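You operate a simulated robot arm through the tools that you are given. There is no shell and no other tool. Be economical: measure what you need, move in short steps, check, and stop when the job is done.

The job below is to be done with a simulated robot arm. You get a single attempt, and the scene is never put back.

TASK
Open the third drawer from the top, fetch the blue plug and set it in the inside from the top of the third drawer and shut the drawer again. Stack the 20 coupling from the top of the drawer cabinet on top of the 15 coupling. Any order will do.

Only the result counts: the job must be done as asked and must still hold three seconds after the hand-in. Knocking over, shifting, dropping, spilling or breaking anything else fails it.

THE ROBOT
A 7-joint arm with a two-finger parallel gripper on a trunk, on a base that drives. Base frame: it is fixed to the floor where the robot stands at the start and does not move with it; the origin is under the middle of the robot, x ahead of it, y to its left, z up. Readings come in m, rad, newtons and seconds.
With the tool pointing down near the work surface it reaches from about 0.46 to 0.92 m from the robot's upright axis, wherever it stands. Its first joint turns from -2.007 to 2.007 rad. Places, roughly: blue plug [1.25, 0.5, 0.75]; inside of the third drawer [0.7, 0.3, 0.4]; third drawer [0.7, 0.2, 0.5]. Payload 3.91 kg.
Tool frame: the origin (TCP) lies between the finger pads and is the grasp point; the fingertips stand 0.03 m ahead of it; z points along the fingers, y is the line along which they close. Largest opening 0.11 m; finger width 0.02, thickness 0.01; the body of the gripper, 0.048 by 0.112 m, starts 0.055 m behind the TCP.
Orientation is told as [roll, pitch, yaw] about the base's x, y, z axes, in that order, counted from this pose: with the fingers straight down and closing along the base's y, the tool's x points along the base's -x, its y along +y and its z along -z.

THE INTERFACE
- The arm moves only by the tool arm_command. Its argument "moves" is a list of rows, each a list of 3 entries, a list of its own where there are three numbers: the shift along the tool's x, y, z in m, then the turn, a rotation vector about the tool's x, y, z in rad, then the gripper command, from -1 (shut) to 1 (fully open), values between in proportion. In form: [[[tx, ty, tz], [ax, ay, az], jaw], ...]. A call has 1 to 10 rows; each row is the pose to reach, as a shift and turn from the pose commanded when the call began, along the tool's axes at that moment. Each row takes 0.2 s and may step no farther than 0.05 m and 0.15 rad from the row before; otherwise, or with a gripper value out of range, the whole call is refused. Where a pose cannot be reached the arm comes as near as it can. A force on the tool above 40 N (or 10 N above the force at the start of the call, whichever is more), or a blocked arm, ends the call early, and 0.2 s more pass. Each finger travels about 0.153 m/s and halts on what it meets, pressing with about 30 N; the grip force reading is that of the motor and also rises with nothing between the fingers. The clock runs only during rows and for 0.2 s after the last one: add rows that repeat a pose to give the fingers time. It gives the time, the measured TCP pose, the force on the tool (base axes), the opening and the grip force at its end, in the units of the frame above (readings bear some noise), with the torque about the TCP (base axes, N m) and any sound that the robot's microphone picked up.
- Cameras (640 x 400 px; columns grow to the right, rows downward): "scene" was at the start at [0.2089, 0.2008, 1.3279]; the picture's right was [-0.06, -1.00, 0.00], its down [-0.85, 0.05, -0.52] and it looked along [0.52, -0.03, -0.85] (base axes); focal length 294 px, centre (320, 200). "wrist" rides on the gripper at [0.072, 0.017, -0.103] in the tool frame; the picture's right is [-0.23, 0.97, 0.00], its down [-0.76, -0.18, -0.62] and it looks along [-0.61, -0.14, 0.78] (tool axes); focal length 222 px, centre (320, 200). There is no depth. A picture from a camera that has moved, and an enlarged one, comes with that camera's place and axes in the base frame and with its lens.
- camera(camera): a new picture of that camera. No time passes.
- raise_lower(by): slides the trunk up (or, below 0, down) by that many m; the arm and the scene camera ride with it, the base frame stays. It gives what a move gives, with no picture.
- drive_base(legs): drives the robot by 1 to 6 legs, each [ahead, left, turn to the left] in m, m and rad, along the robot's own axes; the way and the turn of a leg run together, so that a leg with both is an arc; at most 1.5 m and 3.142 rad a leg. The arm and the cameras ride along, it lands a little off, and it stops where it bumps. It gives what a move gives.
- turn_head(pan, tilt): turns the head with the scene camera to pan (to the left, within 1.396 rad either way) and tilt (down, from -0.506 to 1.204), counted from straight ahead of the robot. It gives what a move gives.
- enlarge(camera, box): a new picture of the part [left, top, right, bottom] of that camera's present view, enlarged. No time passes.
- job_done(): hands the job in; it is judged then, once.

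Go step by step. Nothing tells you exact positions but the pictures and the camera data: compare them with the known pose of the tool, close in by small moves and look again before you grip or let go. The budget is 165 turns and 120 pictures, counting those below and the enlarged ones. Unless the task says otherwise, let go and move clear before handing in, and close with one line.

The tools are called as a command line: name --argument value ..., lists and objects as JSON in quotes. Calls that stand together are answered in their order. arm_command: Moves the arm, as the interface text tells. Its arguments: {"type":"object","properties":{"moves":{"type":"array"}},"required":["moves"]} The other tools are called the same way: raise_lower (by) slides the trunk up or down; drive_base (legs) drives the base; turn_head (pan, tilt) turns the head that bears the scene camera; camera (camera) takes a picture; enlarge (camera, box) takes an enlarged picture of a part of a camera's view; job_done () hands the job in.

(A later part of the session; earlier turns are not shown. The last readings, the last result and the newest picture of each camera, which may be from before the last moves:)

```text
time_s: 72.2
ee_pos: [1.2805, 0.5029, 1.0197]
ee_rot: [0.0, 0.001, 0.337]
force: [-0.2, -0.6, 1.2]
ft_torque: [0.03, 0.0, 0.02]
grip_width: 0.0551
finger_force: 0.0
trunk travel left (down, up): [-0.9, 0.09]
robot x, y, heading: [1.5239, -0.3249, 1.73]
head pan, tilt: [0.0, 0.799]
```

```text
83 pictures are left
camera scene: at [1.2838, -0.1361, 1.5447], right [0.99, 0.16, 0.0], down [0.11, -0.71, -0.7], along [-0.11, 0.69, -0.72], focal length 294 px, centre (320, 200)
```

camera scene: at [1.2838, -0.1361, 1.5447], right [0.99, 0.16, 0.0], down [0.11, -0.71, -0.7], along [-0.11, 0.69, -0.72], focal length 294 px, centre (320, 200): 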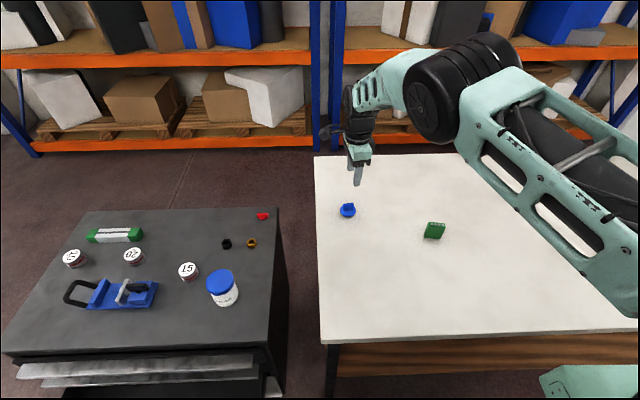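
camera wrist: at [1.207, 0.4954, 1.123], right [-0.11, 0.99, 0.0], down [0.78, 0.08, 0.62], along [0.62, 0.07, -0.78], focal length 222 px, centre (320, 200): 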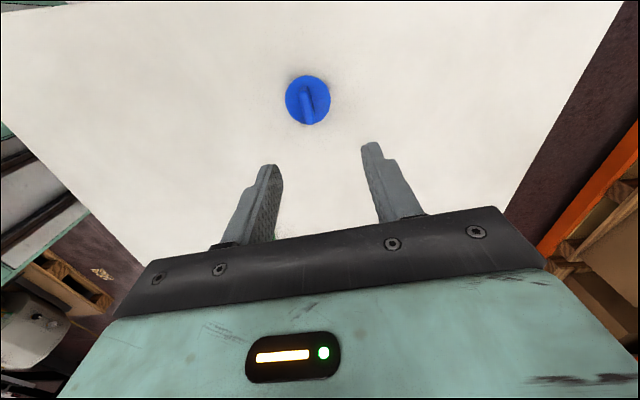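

enlarge --camera "wrist" --box '[267, 65, 347, 135]'

enlarge --camera "scene" --box '[308, 165, 388, 235]'

```text
5.71 times, centred on (307, 100) of wrist
camera zoom: at [1.207, 0.4954, 1.123], right [-0.11, 0.99, 0.0], down [0.78, 0.08, 0.62], along [0.62, 0.07, -0.78], focal length 1269 px, centre (394, 771)
```

zoom: 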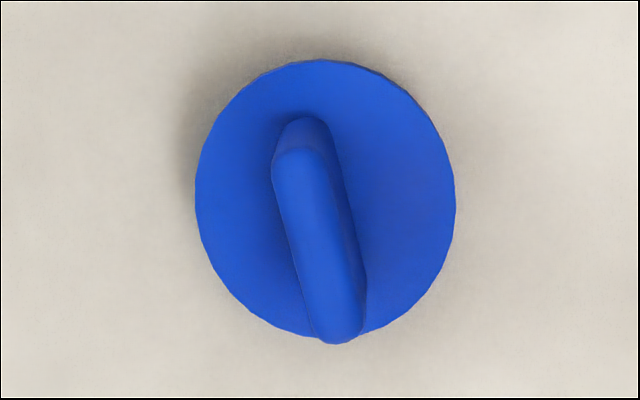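

```text
5.71 times, centred on (348, 200) of scene
camera zoom: at [1.2838, -0.1361, 1.5447], right [0.99, 0.16, 0.0], down [0.11, -0.71, -0.7], along [-0.11, 0.69, -0.72], focal length 1680 px, centre (160, 200)
```

zoom: 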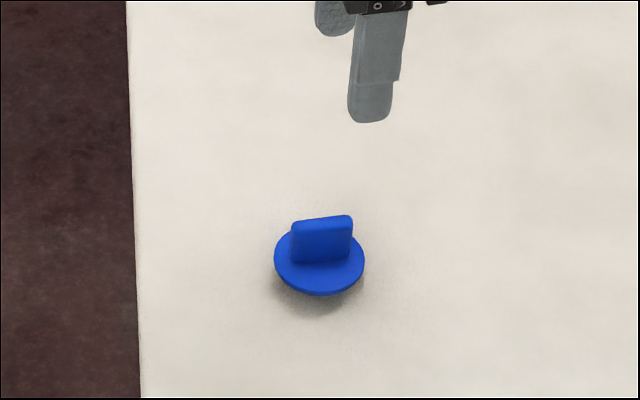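

Refined, the plug is at about (1.2765, 0.490), flange at z ≈ 0.86 and tab top ≈ 0.89. I'll align over it and descend part way.

arm_command --moves '[[[0.008, -0.0104, 0.03], [0, 0, 0.05], 0], [[0.008, -0.0104, 0.06], [0, 0, 0.05], 0], [[0.008, -0.0104, 0.085], [0, 0, 0.05], 0]]'

camera --camera "wrist"

enlarge --camera "scene" --box '[308, 165, 388, 235]'

```text
time_s: 73.0
ee_pos: [1.2768, 0.4894, 0.9321]
ee_rot: [-0.001, 0.001, 0.286]
force: [0.6, 0.6, 0.2]
ft_torque: [0.0, -0.02, 0.01]
grip_width: 0.0548
finger_force: 0.1
trunk travel left (down, up): [-0.9, 0.09]
robot x, y, heading: [1.5219, -0.3206, 1.724]
head pan, tilt: [0.0, 0.799]
```

```text
80 pictures are left
camera wrist: at [1.2034, 0.485, 1.0354], right [-0.06, 1.0, 0.0], down [0.78, 0.05, 0.62], along [0.62, 0.04, -0.78], focal length 222 px, centre (320, 200)
```

wrist: 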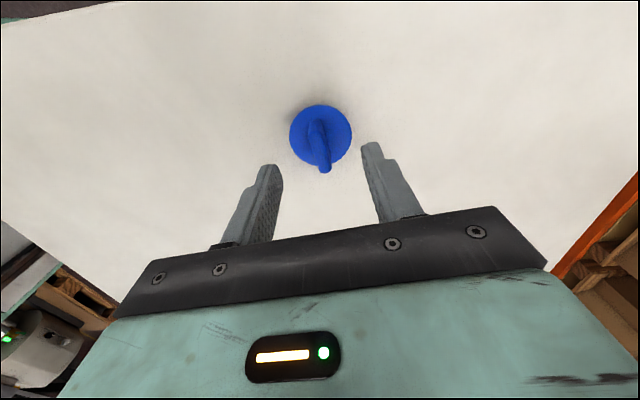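

```text
5.71 times, centred on (348, 200) of scene
camera zoom: at [1.2837, -0.136, 1.5447], right [0.99, 0.16, 0.0], down [0.11, -0.71, -0.7], along [-0.11, 0.69, -0.72], focal length 1680 px, centre (160, 200)
```

zoom: 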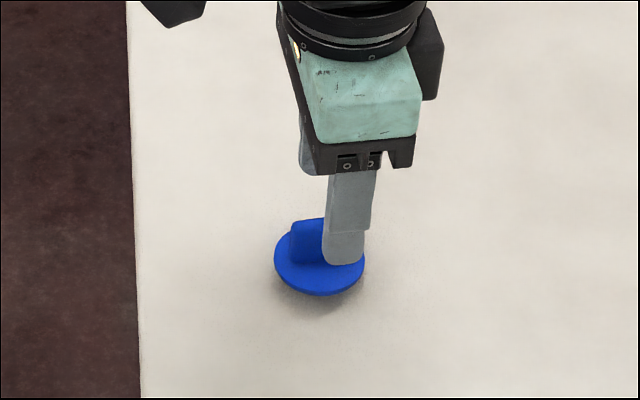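

arm_command --moves '[[[0.0, 0.0, 0.02], [0, 0, 0], 0], [[0, 0, 0.036], [0, 0, 0], 0]]'

enlarge --camera "wrist" --box '[220, 90, 420, 240]'

enlarge --camera "scene" --box '[308, 165, 388, 235]'

```text
time_s: 73.6
ee_pos: [1.2763, 0.4906, 0.8953]
ee_rot: [-0.002, 0.001, 0.286]
force: [-0.5, 0.2, -0.3]
ft_torque: [0.0, 0.02, -0.04]
grip_width: 0.055
finger_force: 0.1
trunk travel left (down, up): [-0.9, 0.09]
robot x, y, heading: [1.5212, -0.324, 1.726]
head pan, tilt: [0.0, 0.799]
```

```text
2.67 times, centred on (320, 165) of wrist
camera zoom: at [1.203, 0.486, 0.9997], right [-0.06, 1.0, 0.0], down [0.78, 0.05, 0.62], along [0.62, 0.04, -0.78], focal length 592 px, centre (320, 293)
```

zoom: 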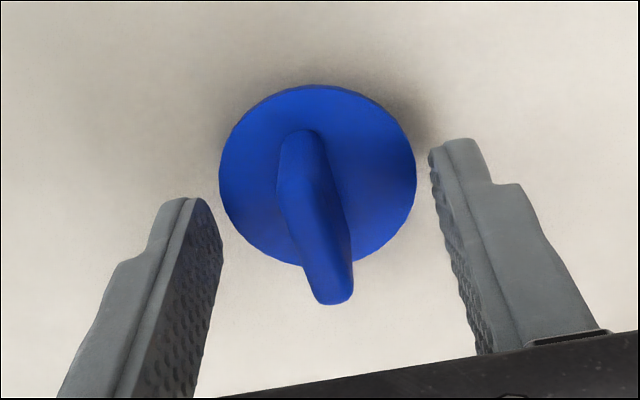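

```text
5.71 times, centred on (348, 200) of scene
camera zoom: at [1.2837, -0.136, 1.5447], right [0.99, 0.16, 0.0], down [0.11, -0.71, -0.7], along [-0.11, 0.69, -0.72], focal length 1680 px, centre (160, 200)
```

zoom: 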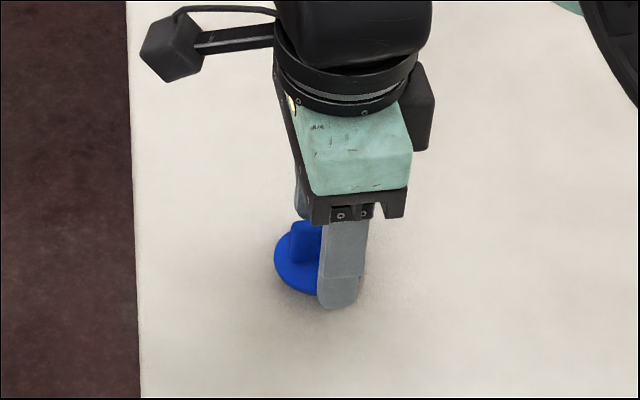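

The tab is well centred between the fingers. I'll descend a few mm more and close.

arm_command --moves '[[[0, 0, 0], [0, 0, 0], -0.4], [[0, 0, 0.004], [0, 0, 0], -0.45], [[0, 0, 0.005], [0, 0, 0], -0.7], [[0, 0, 0.005], [0, 0, 0], -1], [[0, 0, 0.005], [0, 0, 0], -1], [[0, 0, 0.005], [0, 0, 0], -1]]'

enlarge --camera "wrist" --box '[220, 90, 420, 240]'

```text
time_s: 75.0
ee_pos: [1.2752, 0.4909, 0.8933]
ee_rot: [0.006, 0.001, 0.287]
force: [2.5, -2.5, 36.9]
ft_torque: [-0.1, -0.03, 0.0]
grip_width: 0.0481
finger_force: 29.4
trunk travel left (down, up): [-0.9, 0.09]
robot x, y, heading: [1.5228, -0.3298, 1.728]
head pan, tilt: [0.0, 0.799]
```

```text
2.67 times, centred on (320, 165) of wrist
camera zoom: at [1.2026, 0.4861, 0.9974], right [-0.06, 1.0, 0.0], down [0.78, 0.04, 0.62], along [0.62, 0.04, -0.78], focal length 592 px, centre (320, 293)
```

zoom: 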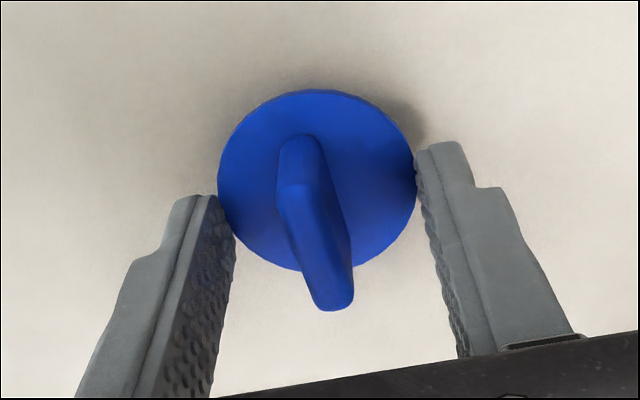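

The fingers caught the flange rim instead of the tab. I'll open, rise a little, and grip the tab.

arm_command --moves '[[[0, 0, -0.002], [0, 0, 0], 0.1], [[0, 0, -0.006], [0, 0, 0], 0.1], [[0, 0, -0.013], [0, 0, 0], 0.0], [[0, 0, -0.013], [0, 0, 0], -0.6], [[0, 0, -0.013], [0, 0, 0], -1], [[0, 0, -0.013], [0, 0, 0], -1], [[0, 0, -0.013], [0, 0, 0], -1]]'

enlarge --camera "wrist" --box '[220, 90, 420, 240]'

```text
time_s: 76.6
ee_pos: [1.2762, 0.4908, 0.9021]
ee_rot: [-0.002, 0.001, 0.287]
force: [-0.1, -0.1, 0.5]
ft_torque: [0.0, 0.05, -0.02]
grip_width: 0.009
finger_force: 30.2
trunk travel left (down, up): [-0.9, 0.09]
robot x, y, heading: [1.5251, -0.3224, 1.726]
head pan, tilt: [0.0, 0.799]
```

```text
2.67 times, centred on (320, 165) of wrist
camera zoom: at [1.2031, 0.4869, 1.006], right [-0.06, 1.0, 0.0], down [0.78, 0.05, 0.62], along [0.62, 0.04, -0.78], focal length 592 px, centre (320, 293)
```

zoom: 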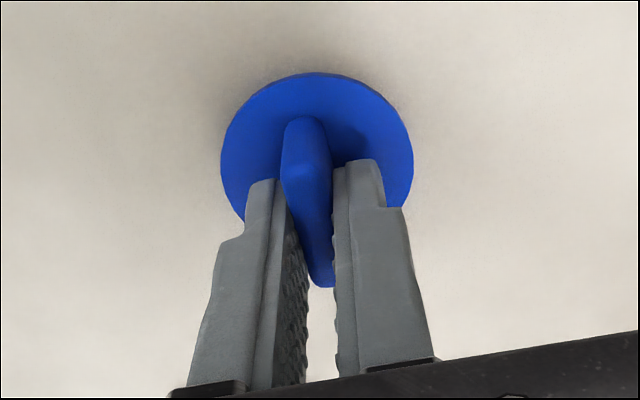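

The tab is gripped at 9 mm width. I'll lift and check.

arm_command --moves '[[[0, 0, -0.02], [0, 0, 0], -1], [[0, 0, -0.06], [0, 0, 0], -1], [[0, 0, -0.1], [0, 0, 0], -1], [[0, 0, -0.14], [0, 0, 0], -1], [[0, 0, -0.18], [0, 0, 0], -1]]'

camera --camera "scene"

camera --camera "wrist"

```text
time_s: 77.8
ee_pos: [1.2765, 0.4911, 1.0809]
ee_rot: [-0.001, 0.0, 0.287]
force: [-0.4, 0.3, -0.1]
ft_torque: [0.0, 0.0, -0.02]
grip_width: 0.0087
finger_force: 30.1
trunk travel left (down, up): [-0.9, 0.09]
robot x, y, heading: [1.5245, -0.3234, 1.73]
head pan, tilt: [0.0, 0.799]
```

```text
74 pictures are left
camera scene: at [1.2836, -0.1355, 1.5445], right [0.99, 0.16, 0.0], down [0.11, -0.71, -0.7], along [-0.11, 0.69, -0.72], focal length 294 px, centre (320, 200)
```

scene: 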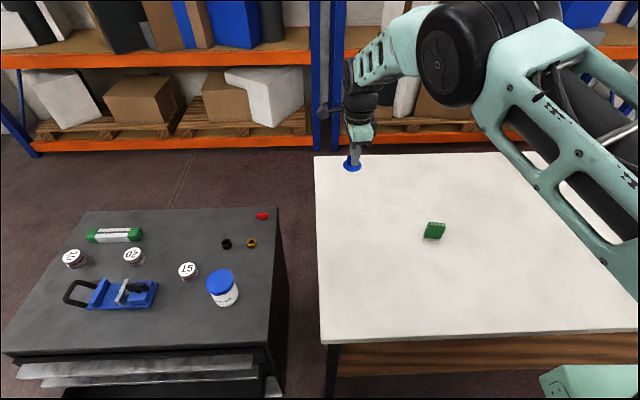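

```text
73 pictures are left
camera wrist: at [1.2037, 0.4881, 1.1852], right [-0.06, 1.0, 0.0], down [0.78, 0.05, 0.62], along [0.62, 0.03, -0.78], focal length 222 px, centre (320, 200)
```

wrist: 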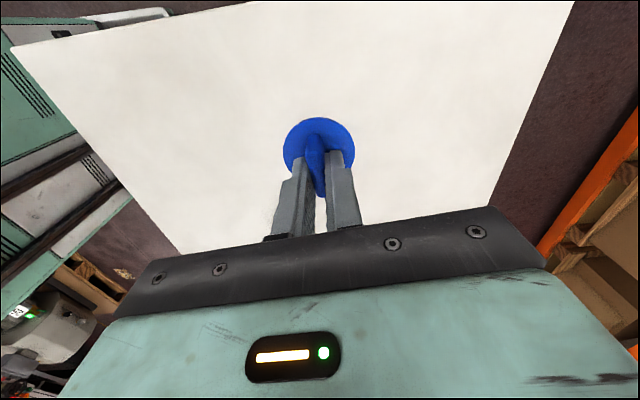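

The plug is lifted. I'll drive back, then left, to stand in front of the open drawer.

drive_base --legs '[[-0.52, 0, 0], [0, 0.64, 0], [0, 0, 0.03]]'

camera --camera "scene"

camera --camera "wrist"

```text
time_s: 84.4
ee_pos: [0.7262, -0.127, 1.0813]
ee_rot: [-0.001, 0.001, 0.299]
force: [0.1, -0.7, -0.4]
ft_torque: [0.02, -0.01, -0.02]
grip_width: 0.0088
finger_force: 29.9
trunk travel left (down, up): [-0.9, 0.09]
robot x, y, heading: [0.9793, -0.9404, 1.74]
head pan, tilt: [0.0, 0.799]
```

```text
72 pictures are left
camera scene: at [0.7397, -0.7544, 1.5446], right [0.99, 0.17, 0.0], down [0.12, -0.71, -0.7], along [-0.12, 0.69, -0.72], focal length 294 px, centre (320, 200)
```

scene: 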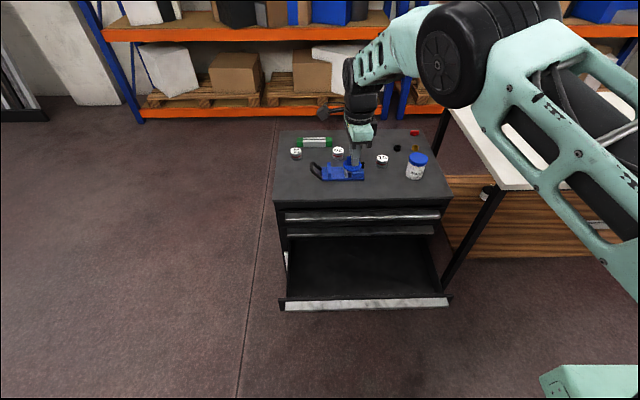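

```text
71 pictures are left
camera wrist: at [0.6526, -0.1315, 1.1853], right [-0.07, 1.0, 0.0], down [0.78, 0.06, 0.62], along [0.62, 0.04, -0.78], focal length 222 px, centre (320, 200)
```

wrist: 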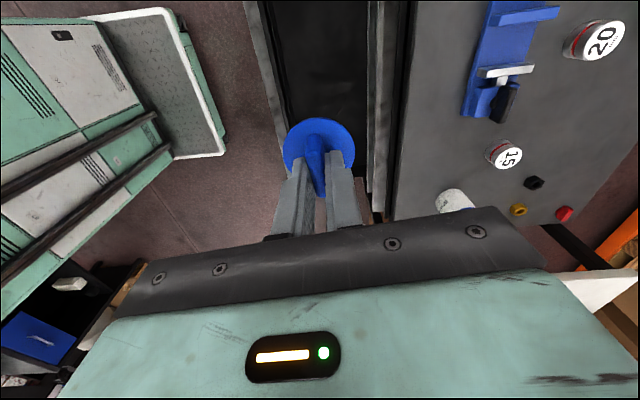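

The plug hangs over the open drawer, well centred front to back. I'll lower by trunk in stages and check the clearance.

raise_lower --by -0.3

camera --camera "scene"

camera --camera "wrist"

```text
time_s: 87.4
ee_pos: [0.7255, -0.1271, 0.7811]
ee_rot: [0.0, 0.0, 0.299]
force: [0.1, -0.7, -0.4]
ft_torque: [0.02, 0.0, 0.02]
grip_width: 0.0087
finger_force: 29.5
trunk travel left (down, up): [-0.6, 0.39]
robot x, y, heading: [0.9758, -0.9391, 1.739]
head pan, tilt: [0.0, 0.799]
```

```text
70 pictures are left
camera scene: at [0.7397, -0.7544, 1.2447], right [0.99, 0.17, 0.0], down [0.12, -0.71, -0.7], along [-0.12, 0.69, -0.72], focal length 294 px, centre (320, 200)
```

scene: 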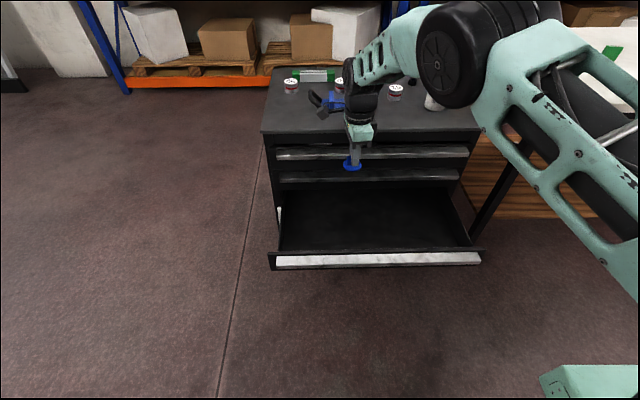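

```text
69 pictures are left
camera wrist: at [0.6526, -0.1315, 0.8854], right [-0.07, 1.0, 0.0], down [0.78, 0.06, 0.62], along [0.62, 0.04, -0.78], focal length 222 px, centre (320, 200)
```

wrist: 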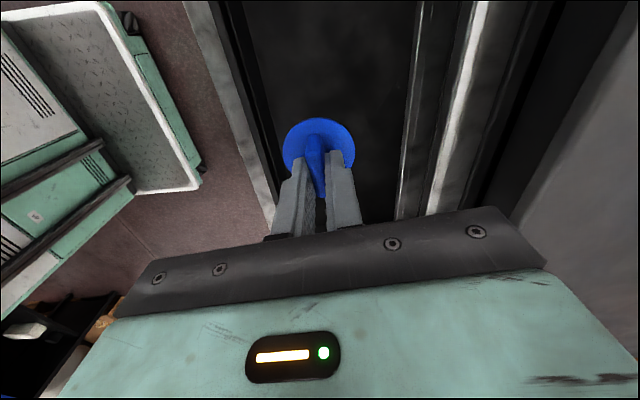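

The elbow may come close to the cabinet lower down. I'll back the base up and stretch the arm a little, so that the elbow keeps clear.

drive_base --legs '[[-0.115, 0, 0]]'

arm_command --moves '[[[-0.004, 0.03, 0], [0, 0, 0], -1], [[-0.008, 0.059, 0], [0, 0, 0], -1]]'

raise_lower --by -0.12

camera --camera "scene"

camera --camera "wrist"

```text
time_s: 88.6
ee_pos: [0.7457, -0.2437, 0.7817]
ee_rot: [-0.003, -0.001, 0.3]
force: [0.1, 0.3, 0.4]
ft_torque: [0.0, 0.01, 0.03]
grip_width: 0.0089
finger_force: 30.7
trunk travel left (down, up): [-0.6, 0.39]
robot x, y, heading: [1.0021, -1.0596, 1.738]
head pan, tilt: [0.0, 0.799]
```

```text
time_s: 89.2
ee_pos: [0.7368, -0.1859, 0.7835]
ee_rot: [-0.001, -0.002, 0.301]
force: [-0.5, -0.1, 1.4]
ft_torque: [0.08, -0.06, -0.02]
grip_width: 0.0089
finger_force: 30.2
trunk travel left (down, up): [-0.6, 0.39]
robot x, y, heading: [1.002, -1.0589, 1.739]
head pan, tilt: [0.0, 0.799]
```

```text
time_s: 90.7
ee_pos: [0.7371, -0.1856, 0.6626]
ee_rot: [-0.002, 0.0, 0.297]
force: [-0.1, -0.2, -0.7]
ft_torque: [-0.01, -0.01, 0.02]
grip_width: 0.0089
finger_force: 30.0
trunk travel left (down, up): [-0.48, 0.51]
robot x, y, heading: [1.0007, -1.0588, 1.737]
head pan, tilt: [0.0, 0.799]
```

```text
68 pictures are left
camera scene: at [0.7596, -0.8719, 1.1246], right [0.99, 0.17, 0.0], down [0.12, -0.71, -0.7], along [-0.12, 0.69, -0.72], focal length 294 px, centre (320, 200)
```

scene: 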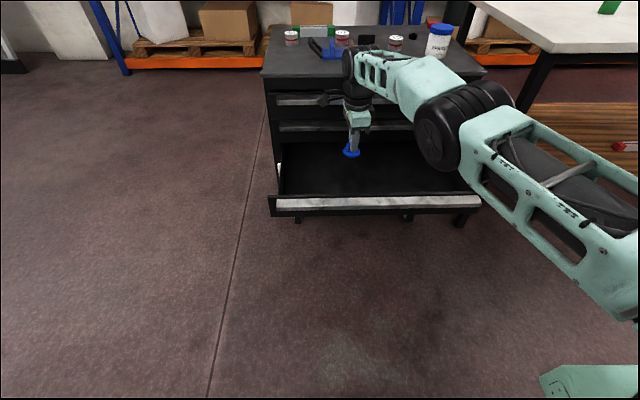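

```text
67 pictures are left
camera wrist: at [0.664, -0.1903, 0.7667], right [-0.07, 1.0, 0.0], down [0.78, 0.06, 0.62], along [0.62, 0.04, -0.78], focal length 222 px, centre (320, 200)
```

wrist: 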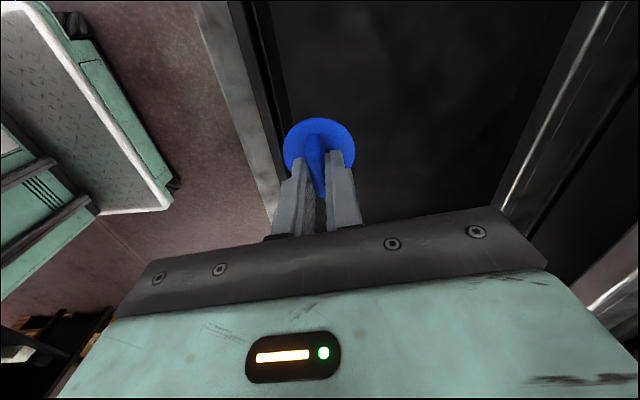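

The elbow is well clear now. I'll nudge forward 3 cm and lower further.

drive_base --legs '[[0.035, 0, 0]]'

raise_lower --by -0.12

camera --camera "scene"

camera --camera "wrist"

```text
time_s: 91.6
ee_pos: [0.73, -0.1514, 0.6626]
ee_rot: [-0.003, -0.001, 0.3]
force: [-0.5, -0.7, -1.5]
ft_torque: [-0.02, 0.0, 0.02]
grip_width: 0.0087
finger_force: 30.4
trunk travel left (down, up): [-0.48, 0.51]
robot x, y, heading: [0.9935, -1.0226, 1.744]
head pan, tilt: [0.0, 0.799]
```

```text
time_s: 93.1
ee_pos: [0.7313, -0.1515, 0.5423]
ee_rot: [-0.001, 0.0, 0.3]
force: [0.7, 0.0, -0.5]
ft_torque: [-0.05, 0.01, 0.01]
grip_width: 0.0089
finger_force: 30.4
trunk travel left (down, up): [-0.36, 0.63]
robot x, y, heading: [0.9945, -1.0227, 1.743]
head pan, tilt: [0.0, 0.799]
```

```text
66 pictures are left
camera scene: at [0.7535, -0.8374, 1.0046], right [0.99, 0.17, 0.0], down [0.12, -0.71, -0.7], along [-0.12, 0.69, -0.72], focal length 294 px, centre (320, 200)
```

scene: 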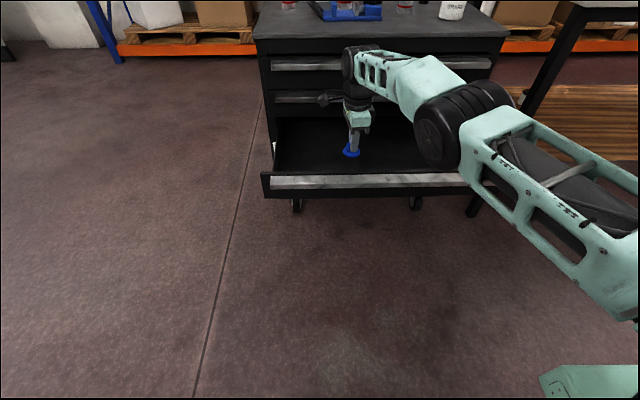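

```text
65 pictures are left
camera wrist: at [0.6573, -0.156, 0.6467], right [-0.07, 1.0, 0.0], down [0.78, 0.06, 0.62], along [0.62, 0.04, -0.78], focal length 222 px, centre (320, 200)
```

wrist: 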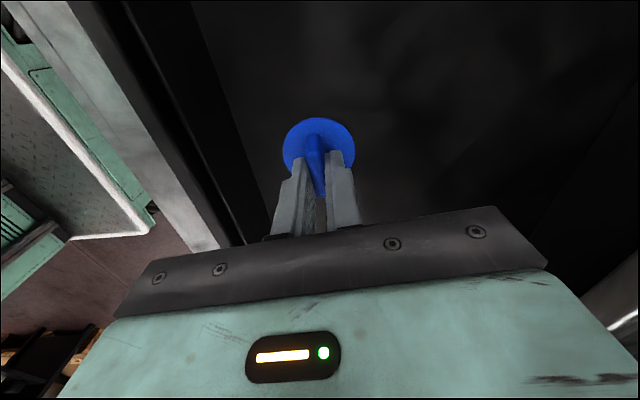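

I'll descend in small rows until the plug touches the drawer floor.

arm_command --moves '[[[0, 0, 0.008], [0, 0, 0], -1], [[0, 0, 0.016], [0, 0, 0], -1], [[0, 0, 0.022], [0, 0, 0], -1], [[0, 0, 0.027], [0, 0, 0], -1]]'

enlarge --camera "scene" --box '[300, 90, 420, 180]'

```text
time_s: 94.1
ee_pos: [0.7304, -0.1518, 0.516]
ee_rot: [0.001, 0.0, 0.301]
force: [0.0, -0.3, -0.5]
ft_torque: [0.04, -0.01, -0.02]
grip_width: 0.0087
finger_force: 30.0
trunk travel left (down, up): [-0.36, 0.63]
robot x, y, heading: [0.9956, -1.0202, 1.743]
head pan, tilt: [0.0, 0.799]
```

```text
4.44 times, centred on (360, 135) of scene
camera zoom: at [0.7535, -0.8375, 1.0046], right [0.99, 0.17, 0.0], down [0.12, -0.71, -0.7], along [-0.12, 0.69, -0.72], focal length 1306 px, centre (142, 489)
```

zoom: 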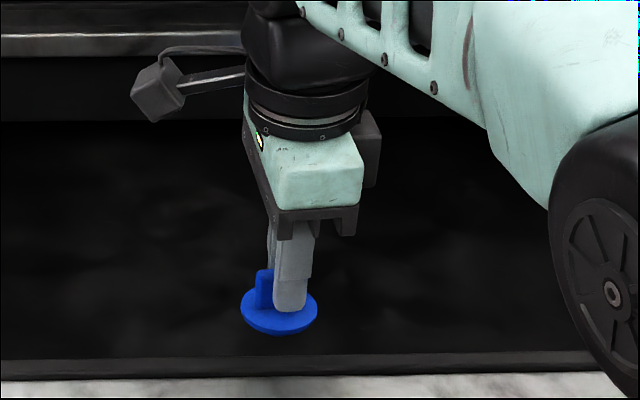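

arm_command --moves '[[[0, 0, 0.006], [0, 0, 0], -1], [[0, 0, 0.012], [0, 0, 0], -1], [[0, 0, 0.018], [0, 0, 0], -1]]'

```text
time_s: 94.9
ee_pos: [0.7342, -0.1551, 0.4985]
ee_rot: [-0.003, 0.0, 0.299]
force: [0.0, 0.1, 0.5]
ft_torque: [0.03, 0.0, 0.0]
grip_width: 0.0087
finger_force: 30.4
out of reach, approached as far as the arm can: row 2, 3
trunk travel left (down, up): [-0.36, 0.63]
robot x, y, heading: [0.9923, -1.0252, 1.739]
head pan, tilt: [0.0, 0.799]
```

raise_lower --by -0.015

enlarge --camera "scene" --box '[300, 90, 420, 180]'

```text
time_s: 95.5
ee_pos: [0.7328, -0.1543, 0.4845]
ee_rot: [0.001, -0.001, 0.3]
force: [0.5, 1.2, 4.9]
ft_torque: [0.01, -0.07, -0.04]
grip_width: 0.0089
finger_force: 30.1
trunk travel left (down, up): [-0.345, 0.645]
robot x, y, heading: [0.9953, -1.0242, 1.743]
head pan, tilt: [0.0, 0.799]
```

```text
4.44 times, centred on (360, 135) of scene
camera zoom: at [0.7536, -0.8376, 0.9897], right [0.99, 0.17, 0.0], down [0.12, -0.71, -0.7], along [-0.12, 0.69, -0.72], focal length 1306 px, centre (142, 489)
```

zoom: 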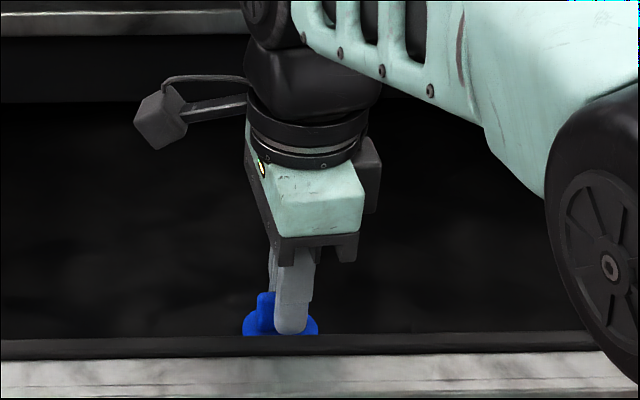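

raise_lower --by -0.003

```text
time_s: 96.0
ee_pos: [0.7329, -0.1542, 0.4834]
ee_rot: [0.005, 0.0, 0.301]
force: [2.2, 1.3, 25.2]
ft_torque: [0.04, -0.14, -0.01]
grip_width: 0.0088
finger_force: 29.7
trunk travel left (down, up): [-0.342, 0.648]
robot x, y, heading: [0.9979, -1.0222, 1.74]
head pan, tilt: [0.0, 0.799]
```

It's touching the floor (25 N). I'll ease up 2 mm, open, and raise.

raise_lower --by 0.002

arm_command --moves '[[[0, 0, 0], [0, 0, 0], -0.7], [[0, 0, 0], [0, 0, 0], -0.4], [[0, 0, 0], [0, 0, 0], -0.4]]'

raise_lower --by 0.1

camera --camera "wrist"

camera --camera "scene"

```text
time_s: 96.5
ee_pos: [0.733, -0.1549, 0.4853]
ee_rot: [0.001, 0.0, 0.298]
force: [1.7, 1.4, 23.9]
ft_torque: [0.05, -0.06, 0.03]
grip_width: 0.0089
finger_force: 30.4
trunk travel left (down, up): [-0.344, 0.646]
robot x, y, heading: [0.9998, -1.0222, 1.74]
head pan, tilt: [0.0, 0.799]
```

```text
time_s: 97.3
ee_pos: [0.7323, -0.1554, 0.4819]
ee_rot: [-0.002, 0.001, 0.299]
force: [0.3, -0.5, -0.1]
ft_torque: [0.02, 0.01, -0.01]
grip_width: 0.0328
finger_force: 0.1
trunk travel left (down, up): [-0.344, 0.646]
robot x, y, heading: [0.9934, -1.0249, 1.742]
head pan, tilt: [0.0, 0.799]
```

```text
time_s: 98.7
ee_pos: [0.733, -0.1559, 0.583]
ee_rot: [-0.002, 0.002, 0.3]
force: [-0.9, 0.2, 0.0]
ft_torque: [0.03, 0.01, 0.01]
grip_width: 0.0329
finger_force: 0.1
trunk travel left (down, up): [-0.444, 0.546]
robot x, y, heading: [0.9942, -1.0244, 1.746]
head pan, tilt: [0.0, 0.799]
```

```text
62 pictures are left
camera wrist: at [0.6598, -0.16, 0.6864], right [-0.07, 1.0, 0.0], down [0.78, 0.06, 0.62], along [0.62, 0.04, -0.78], focal length 222 px, centre (320, 200)
```

wrist: 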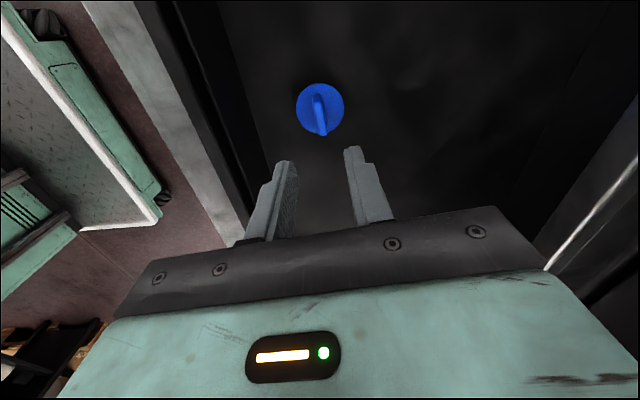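

```text
61 pictures are left
camera scene: at [0.7535, -0.8375, 1.0886], right [0.99, 0.17, 0.0], down [0.12, -0.71, -0.7], along [-0.12, 0.69, -0.72], focal length 294 px, centre (320, 200)
```

scene: 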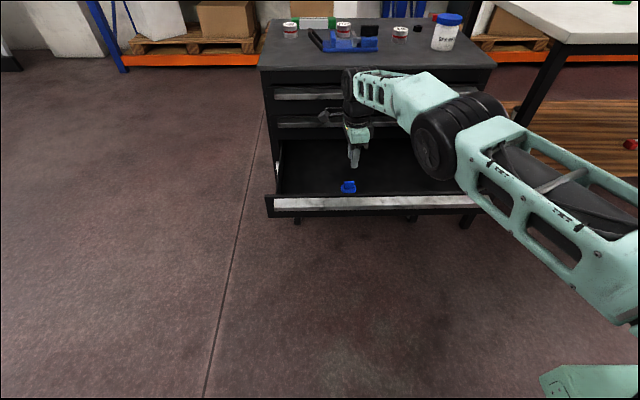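

The plug stands upright in the drawer. I'll rise, back away, close the fingers and tilt them forward to push the drawer shut.

raise_lower --by 0.15

drive_base --legs '[[-0.32, 0, 0.02]]'

arm_command --moves '[[[0, -0.02, 0], [-0.12, 0, 0], -0.6], [[0, -0.04, 0], [-0.24, 0, 0], -1], [[0, -0.06, 0], [-0.36, 0, 0], -1], [[0, -0.08, 0], [-0.48, 0, 0], -1], [[0, -0.1, 0], [-0.6, 0, 0], -1], [[0, -0.1, 0], [-0.72, 0, 0], -1], [[0, -0.1, 0], [-0.84, 0, 0], -1]]'

camera --camera "scene"

```text
time_s: 100.4
ee_pos: [0.7324, -0.1561, 0.733]
ee_rot: [-0.001, 0.0, 0.301]
force: [-0.6, 0.7, 0.6]
ft_torque: [-0.01, -0.01, 0.0]
grip_width: 0.033
finger_force: 0.0
trunk travel left (down, up): [-0.594, 0.396]
robot x, y, heading: [0.9944, -1.0247, 1.738]
head pan, tilt: [0.0, 0.799]
```

```text
time_s: 102.5
ee_pos: [0.7633, -0.4802, 0.7324]
ee_rot: [-0.002, 0.001, 0.332]
force: [0.0, -0.7, -0.4]
ft_torque: [-0.03, -0.02, -0.02]
grip_width: 0.033
finger_force: 0.1
trunk travel left (down, up): [-0.594, 0.396]
robot x, y, heading: [1.0542, -1.3396, 1.775]
head pan, tilt: [0.0, 0.799]
```

```text
time_s: 104.2
ee_pos: [0.7947, -0.5763, 0.7345]
ee_rot: [0.842, 0.001, 0.334]
force: [-0.5, -0.2, 1.1]
ft_torque: [0.03, -0.01, -0.01]
grip_width: 0.0001
finger_force: 29.6
trunk travel left (down, up): [-0.594, 0.396]
robot x, y, heading: [1.0534, -1.3376, 1.772]
head pan, tilt: [0.0, 0.799]
```

```text
60 pictures are left
camera scene: at [0.8075, -1.1624, 1.2387], right [0.98, 0.2, 0.0], down [0.15, -0.7, -0.7], along [-0.14, 0.68, -0.72], focal length 294 px, centre (320, 200)
```

scene: 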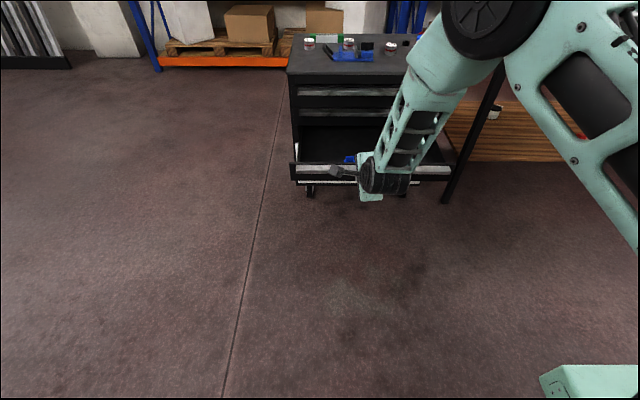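

I'll tilt some more, move right to line up with the drawer's middle, and lower to handle height.

arm_command --moves '[[[0, 0, 0], [-0.15, 0, 0], -1], [[0, 0, 0], [-0.3, 0, 0], -1]]'

drive_base --legs '[[0, -0.11, 0]]'

raise_lower --by -0.23

camera --camera "scene"

camera --camera "wrist"

```text
time_s: 104.8
ee_pos: [0.7967, -0.5766, 0.7347]
ee_rot: [1.139, 0.0, 0.336]
force: [-0.8, 0.1, 1.0]
ft_torque: [-0.04, 0.02, -0.06]
grip_width: 0.0001
finger_force: 29.6
trunk travel left (down, up): [-0.594, 0.396]
robot x, y, heading: [1.0557, -1.3425, 1.777]
head pan, tilt: [0.0, 0.799]
```

```text
time_s: 106.0
ee_pos: [0.9065, -0.5534, 0.7351]
ee_rot: [1.138, -0.001, 0.334]
force: [-0.9, -0.1, -0.2]
ft_torque: [0.0, 0.01, 0.06]
grip_width: 0.0
finger_force: 30.1
trunk travel left (down, up): [-0.594, 0.396]
robot x, y, heading: [1.1643, -1.3159, 1.773]
head pan, tilt: [0.0, 0.799]
```

```text
time_s: 108.4
ee_pos: [0.9062, -0.5525, 0.5052]
ee_rot: [1.139, -0.001, 0.334]
force: [-1.2, 0.5, 0.3]
ft_torque: [0.01, 0.04, 0.0]
grip_width: 0.0002
finger_force: 29.9
trunk travel left (down, up): [-0.364, 0.626]
robot x, y, heading: [1.1653, -1.3154, 1.775]
head pan, tilt: [0.0, 0.799]
```

```text
59 pictures are left
camera scene: at [0.9166, -1.1394, 1.0087], right [0.98, 0.2, 0.0], down [0.14, -0.7, -0.7], along [-0.14, 0.68, -0.72], focal length 294 px, centre (320, 200)
```

scene: 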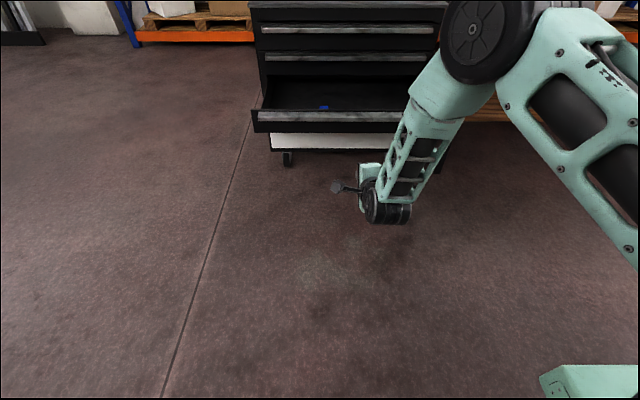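

```text
58 pictures are left
camera wrist: at [0.8672, -0.6586, 0.563], right [0.08, 0.46, 0.88], down [0.93, -0.36, 0.1], along [0.36, 0.81, -0.46], focal length 222 px, centre (320, 200)
```

wrist: 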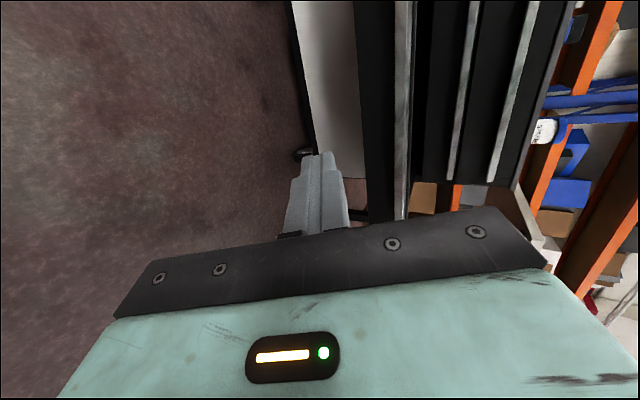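

I'll stretch the arm forward, so that the elbow stays back from the cabinet.

arm_command --moves '[[[-0.006, 0.018, 0.039], [0, 0, 0], -1], [[-0.012, 0.036, 0.078], [0, 0, 0], -1], [[-0.017, 0.054, 0.117], [0, 0, 0], -1], [[-0.022, 0.07, 0.15], [0, 0, 0], -1]]'

camera --camera "scene"

```text
time_s: 109.4
ee_pos: [0.8716, -0.39, 0.5081]
ee_rot: [1.139, 0.001, 0.334]
force: [0.2, -1.4, 0.1]
ft_torque: [-0.04, -0.01, 0.03]
grip_width: 0.0001
finger_force: 30.1
trunk travel left (down, up): [-0.364, 0.626]
robot x, y, heading: [1.1663, -1.316, 1.775]
head pan, tilt: [0.0, 0.799]
```

```text
57 pictures are left
camera scene: at [0.9166, -1.1395, 1.0087], right [0.98, 0.2, 0.0], down [0.14, -0.7, -0.7], along [-0.14, 0.68, -0.72], focal length 294 px, centre (320, 200)
```

scene: 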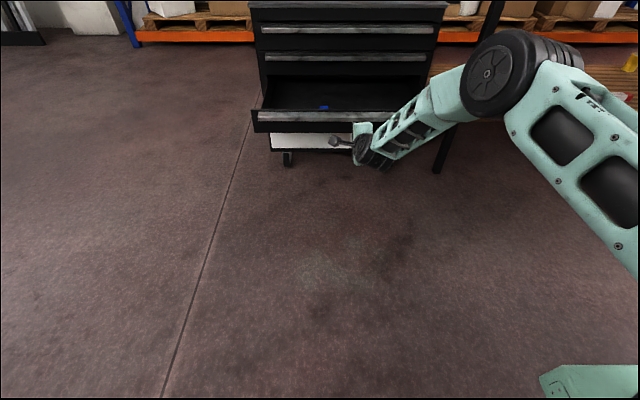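

drive_base --legs '[[0.08, 0, 0]]'

enlarge --camera "scene" --box '[240, 60, 480, 220]'

camera --camera "wrist"

```text
time_s: 110.4
ee_pos: [0.8548, -0.3104, 0.5097]
ee_rot: [1.139, 0.001, 0.334]
force: [0.1, -0.3, -0.5]
ft_torque: [0.01, -0.03, -0.03]
grip_width: 0.0
finger_force: 29.6
trunk travel left (down, up): [-0.364, 0.626]
robot x, y, heading: [1.1476, -1.2374, 1.777]
head pan, tilt: [0.0, 0.799]
```

```text
2.50 times, centred on (360, 140) of scene
camera zoom: at [0.9004, -1.0614, 1.0086], right [0.98, 0.2, 0.0], down [0.15, -0.7, -0.7], along [-0.14, 0.68, -0.72], focal length 735 px, centre (220, 350)
```

zoom: 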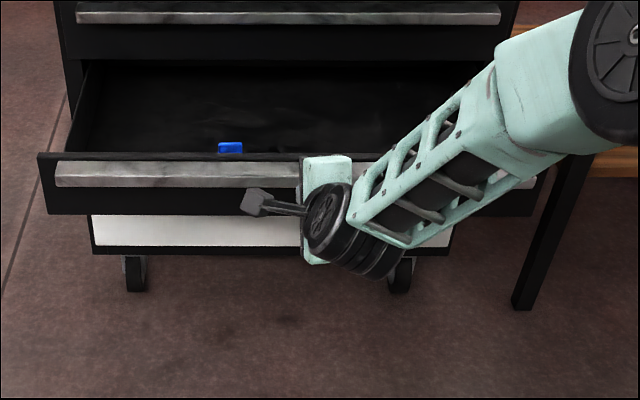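

```text
55 pictures are left
camera wrist: at [0.8157, -0.4177, 0.5681], right [0.08, 0.46, 0.88], down [0.93, -0.36, 0.1], along [0.36, 0.81, -0.46], focal length 222 px, centre (320, 200)
```

wrist: 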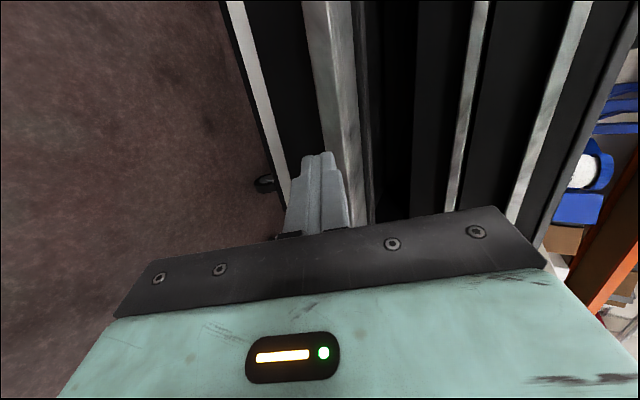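

The fingertip lines up with the handle bar. I'll push by driving forward gently.

drive_base --legs '[[0.1, 0, 0]]'

enlarge --camera "scene" --box '[240, 40, 480, 200]'

camera --camera "wrist"

```text
time_s: 111.6
ee_pos: [0.8355, -0.2099, 0.5092]
ee_rot: [1.142, 0.001, 0.331]
force: [0.1, -0.3, -0.1]
ft_torque: [0.04, 0.02, 0.03]
grip_width: 0.0002
finger_force: 30.3
trunk travel left (down, up): [-0.364, 0.626]
robot x, y, heading: [1.1231, -1.1361, 1.776]
head pan, tilt: [0.0, 0.799]
```

```text
2.50 times, centred on (360, 120) of scene
camera zoom: at [0.8799, -0.9595, 1.0086], right [0.98, 0.2, 0.0], down [0.14, -0.7, -0.7], along [-0.14, 0.68, -0.72], focal length 735 px, centre (220, 400)
```

zoom: 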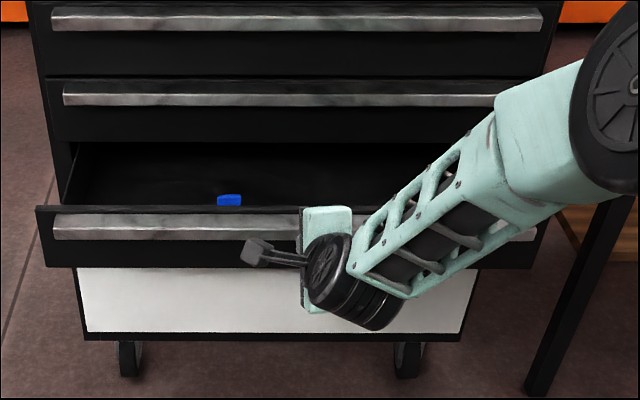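

```text
53 pictures are left
camera wrist: at [0.7964, -0.3157, 0.568], right [0.08, 0.46, 0.88], down [0.93, -0.36, 0.1], along [0.36, 0.81, -0.46], focal length 222 px, centre (320, 200)
```

wrist: 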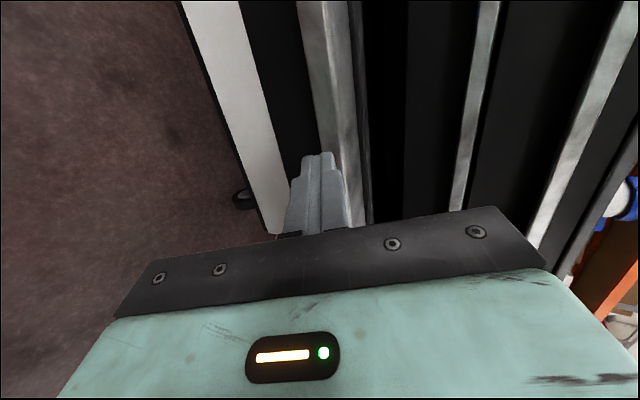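

It's closing and the plug still stands. I'll continue.

drive_base --legs '[[0.12, 0, 0]]'

camera --camera "scene"

camera --camera "wrist"

```text
time_s: 112.8
ee_pos: [0.8093, -0.0901, 0.5089]
ee_rot: [1.139, -0.001, 0.331]
force: [1.0, -0.2, 0.4]
ft_torque: [-0.01, -0.05, -0.02]
grip_width: 0.0
finger_force: 30.0
trunk travel left (down, up): [-0.364, 0.626]
robot x, y, heading: [1.1022, -1.0147, 1.768]
head pan, tilt: [0.0, 0.799]
```

```text
52 pictures are left
camera scene: at [0.855, -0.8393, 1.0086], right [0.98, 0.2, 0.0], down [0.14, -0.7, -0.7], along [-0.14, 0.68, -0.72], focal length 294 px, centre (320, 200)
```

scene: 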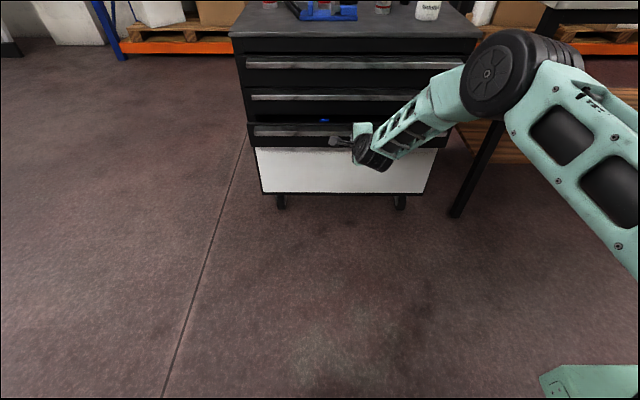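

```text
51 pictures are left
camera wrist: at [0.7709, -0.1956, 0.568], right [0.08, 0.46, 0.88], down [0.93, -0.36, 0.1], along [0.36, 0.81, -0.46], focal length 222 px, centre (320, 200)
```

wrist: 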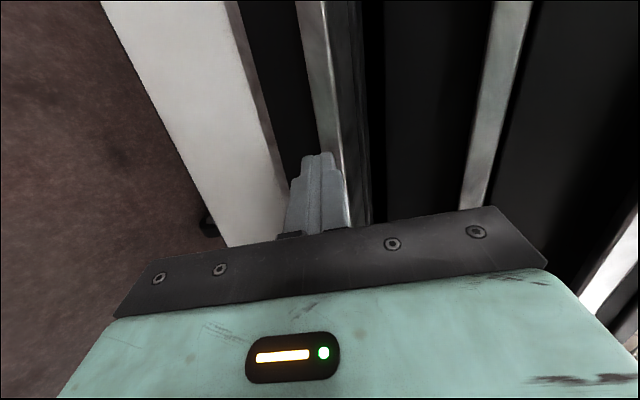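

drive_base --legs '[[0.045, 0, 0]]'

arm_command --moves '[[[0, 0.003, 0.008], [0, 0, 0], -1], [[-0.001, 0.006, 0.015], [0, 0, 0], -1], [[-0.002, 0.008, 0.02], [0, 0, 0], -1], [[-0.003, 0.01, 0.025], [0, 0, 0], -1]]'

camera --camera "scene"

camera --camera "wrist"

```text
time_s: 113.8
ee_pos: [0.8007, -0.0459, 0.5081]
ee_rot: [1.138, -0.001, 0.334]
force: [0.7, -0.4, -0.2]
ft_torque: [0.0, -0.01, 0.0]
grip_width: 0.0003
finger_force: 29.8
trunk travel left (down, up): [-0.364, 0.626]
robot x, y, heading: [1.0919, -0.9753, 1.774]
head pan, tilt: [0.0, 0.799]
```

```text
time_s: 114.3
ee_pos: [0.7962, -0.0363, 0.5078]
ee_rot: [1.136, 0.002, 0.332]
force: [12.9, -25.8, 14.8]
ft_torque: [0.4, -0.05, -0.35]
grip_width: 0.0
finger_force: 29.4
trunk travel left (down, up): [-0.364, 0.626]
robot x, y, heading: [1.0896, -0.9712, 1.775]
head pan, tilt: [0.0, 0.799]
stopped in row 2: the force on the tool passed its limit (the readings are from after the stop); the commanded pose is now the measured one
```

```text
50 pictures are left
camera scene: at [0.8465, -0.796, 1.0092], right [0.98, 0.2, 0.0], down [0.14, -0.7, -0.7], along [-0.14, 0.68, -0.72], focal length 294 px, centre (320, 200)
```

scene: 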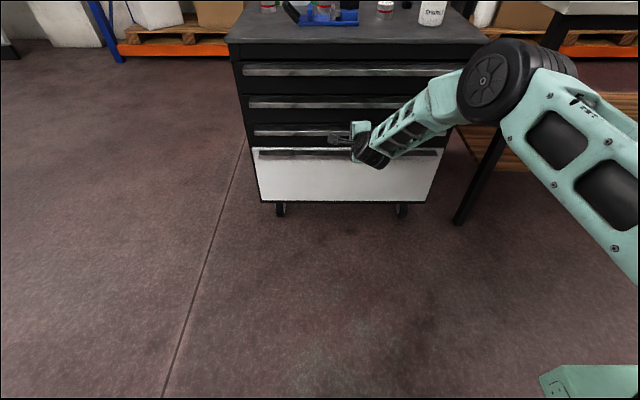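

```text
49 pictures are left
camera wrist: at [0.7573, -0.1407, 0.5678], right [0.08, 0.46, 0.88], down [0.93, -0.36, 0.1], along [0.36, 0.81, -0.46], focal length 222 px, centre (320, 200)
```

wrist: 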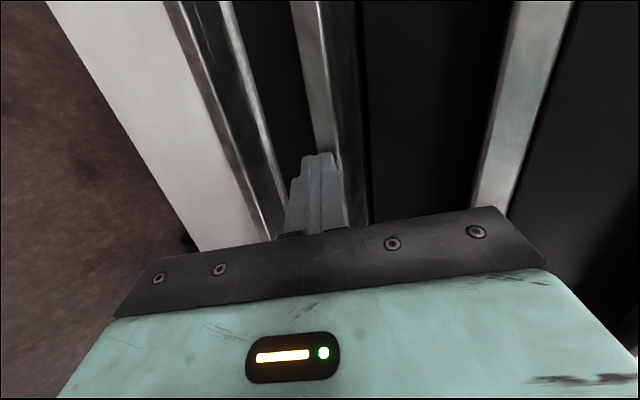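

enlarge --camera "scene" --box '[225, 50, 475, 210]'

```text
2.50 times, centred on (350, 130) of scene
camera zoom: at [0.8465, -0.796, 1.0092], right [0.98, 0.2, 0.0], down [0.14, -0.7, -0.7], along [-0.14, 0.68, -0.72], focal length 735 px, centre (245, 375)
```

zoom: 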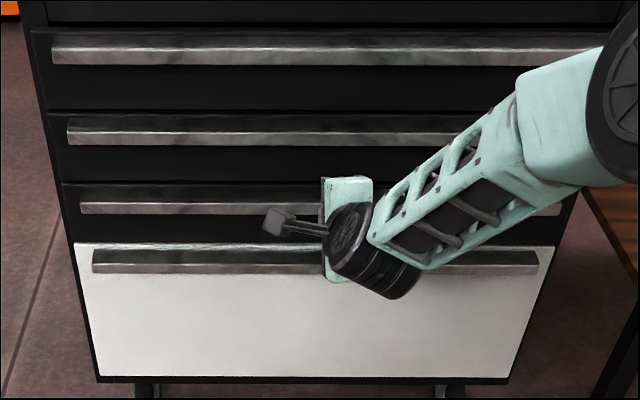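

The drawer is closed flush. I'll back away, raise, and turn the tool to pointing down for the stacking.

drive_base --legs '[[-0.25, 0, 0]]'

raise_lower --by 0.4

raise_lower --by 0.2

arm_command --moves '[[[0, -0.01, -0.02], [0.14, 0, 0], 0], [[0, -0.02, -0.04], [0.28, 0, 0], 0], [[0, -0.03, -0.06], [0.42, 0, 0], 0], [[0, -0.04, -0.08], [0.56, 0, 0], 0], [[0, -0.04, -0.1], [0.7, 0, 0], 0], [[0, -0.04, -0.12], [0.84, 0, 0], 0], [[0, -0.04, -0.14], [0.98, 0, 0], 0], [[0, -0.04, -0.14], [1.137, 0, 0], 0]]'

camera --camera "scene"

```text
time_s: 116.1
ee_pos: [0.8417, -0.274, 0.5059]
ee_rot: [1.135, 0.002, 0.337]
force: [-0.2, -0.6, 0.0]
ft_torque: [0.0, 0.0, 0.02]
grip_width: 0.0002
finger_force: 29.9
trunk travel left (down, up): [-0.364, 0.626]
robot x, y, heading: [1.1406, -1.2096, 1.781]
head pan, tilt: [0.0, 0.799]
```

```text
time_s: 120.0
ee_pos: [0.8419, -0.2752, 0.9072]
ee_rot: [1.135, 0.002, 0.336]
force: [0.4, -0.4, 0.1]
ft_torque: [0.01, -0.02, 0.01]
grip_width: 0.0002
finger_force: 29.8
trunk travel left (down, up): [-0.764, 0.226]
robot x, y, heading: [1.1449, -1.214, 1.774]
head pan, tilt: [0.0, 0.799]
```

```text
time_s: 122.1
ee_pos: [0.843, -0.2746, 1.1066]
ee_rot: [1.133, 0.003, 0.337]
force: [-1.3, -0.2, -0.3]
ft_torque: [-0.02, -0.01, 0.04]
grip_width: 0.0
finger_force: 30.1
trunk travel left (down, up): [-0.964, 0.026]
robot x, y, heading: [1.1386, -1.2054, 1.776]
head pan, tilt: [0.0, 0.799]
```

```text
refused: row 8 steps farther than a row can; nothing moved
```

```text
47 pictures are left
camera scene: at [0.8949, -1.0349, 1.6086], right [0.98, 0.21, 0.0], down [0.15, -0.7, -0.7], along [-0.14, 0.68, -0.72], focal length 294 px, centre (320, 200)
```

scene: 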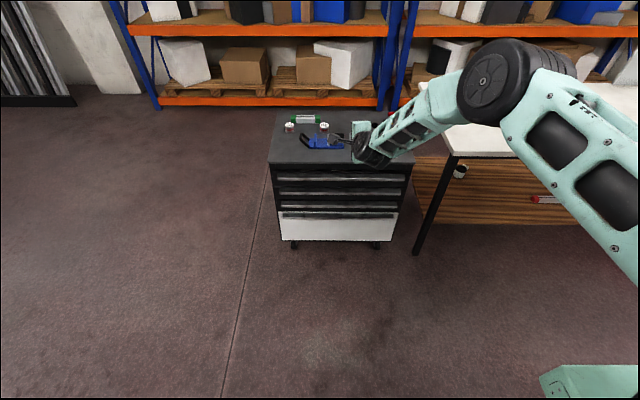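

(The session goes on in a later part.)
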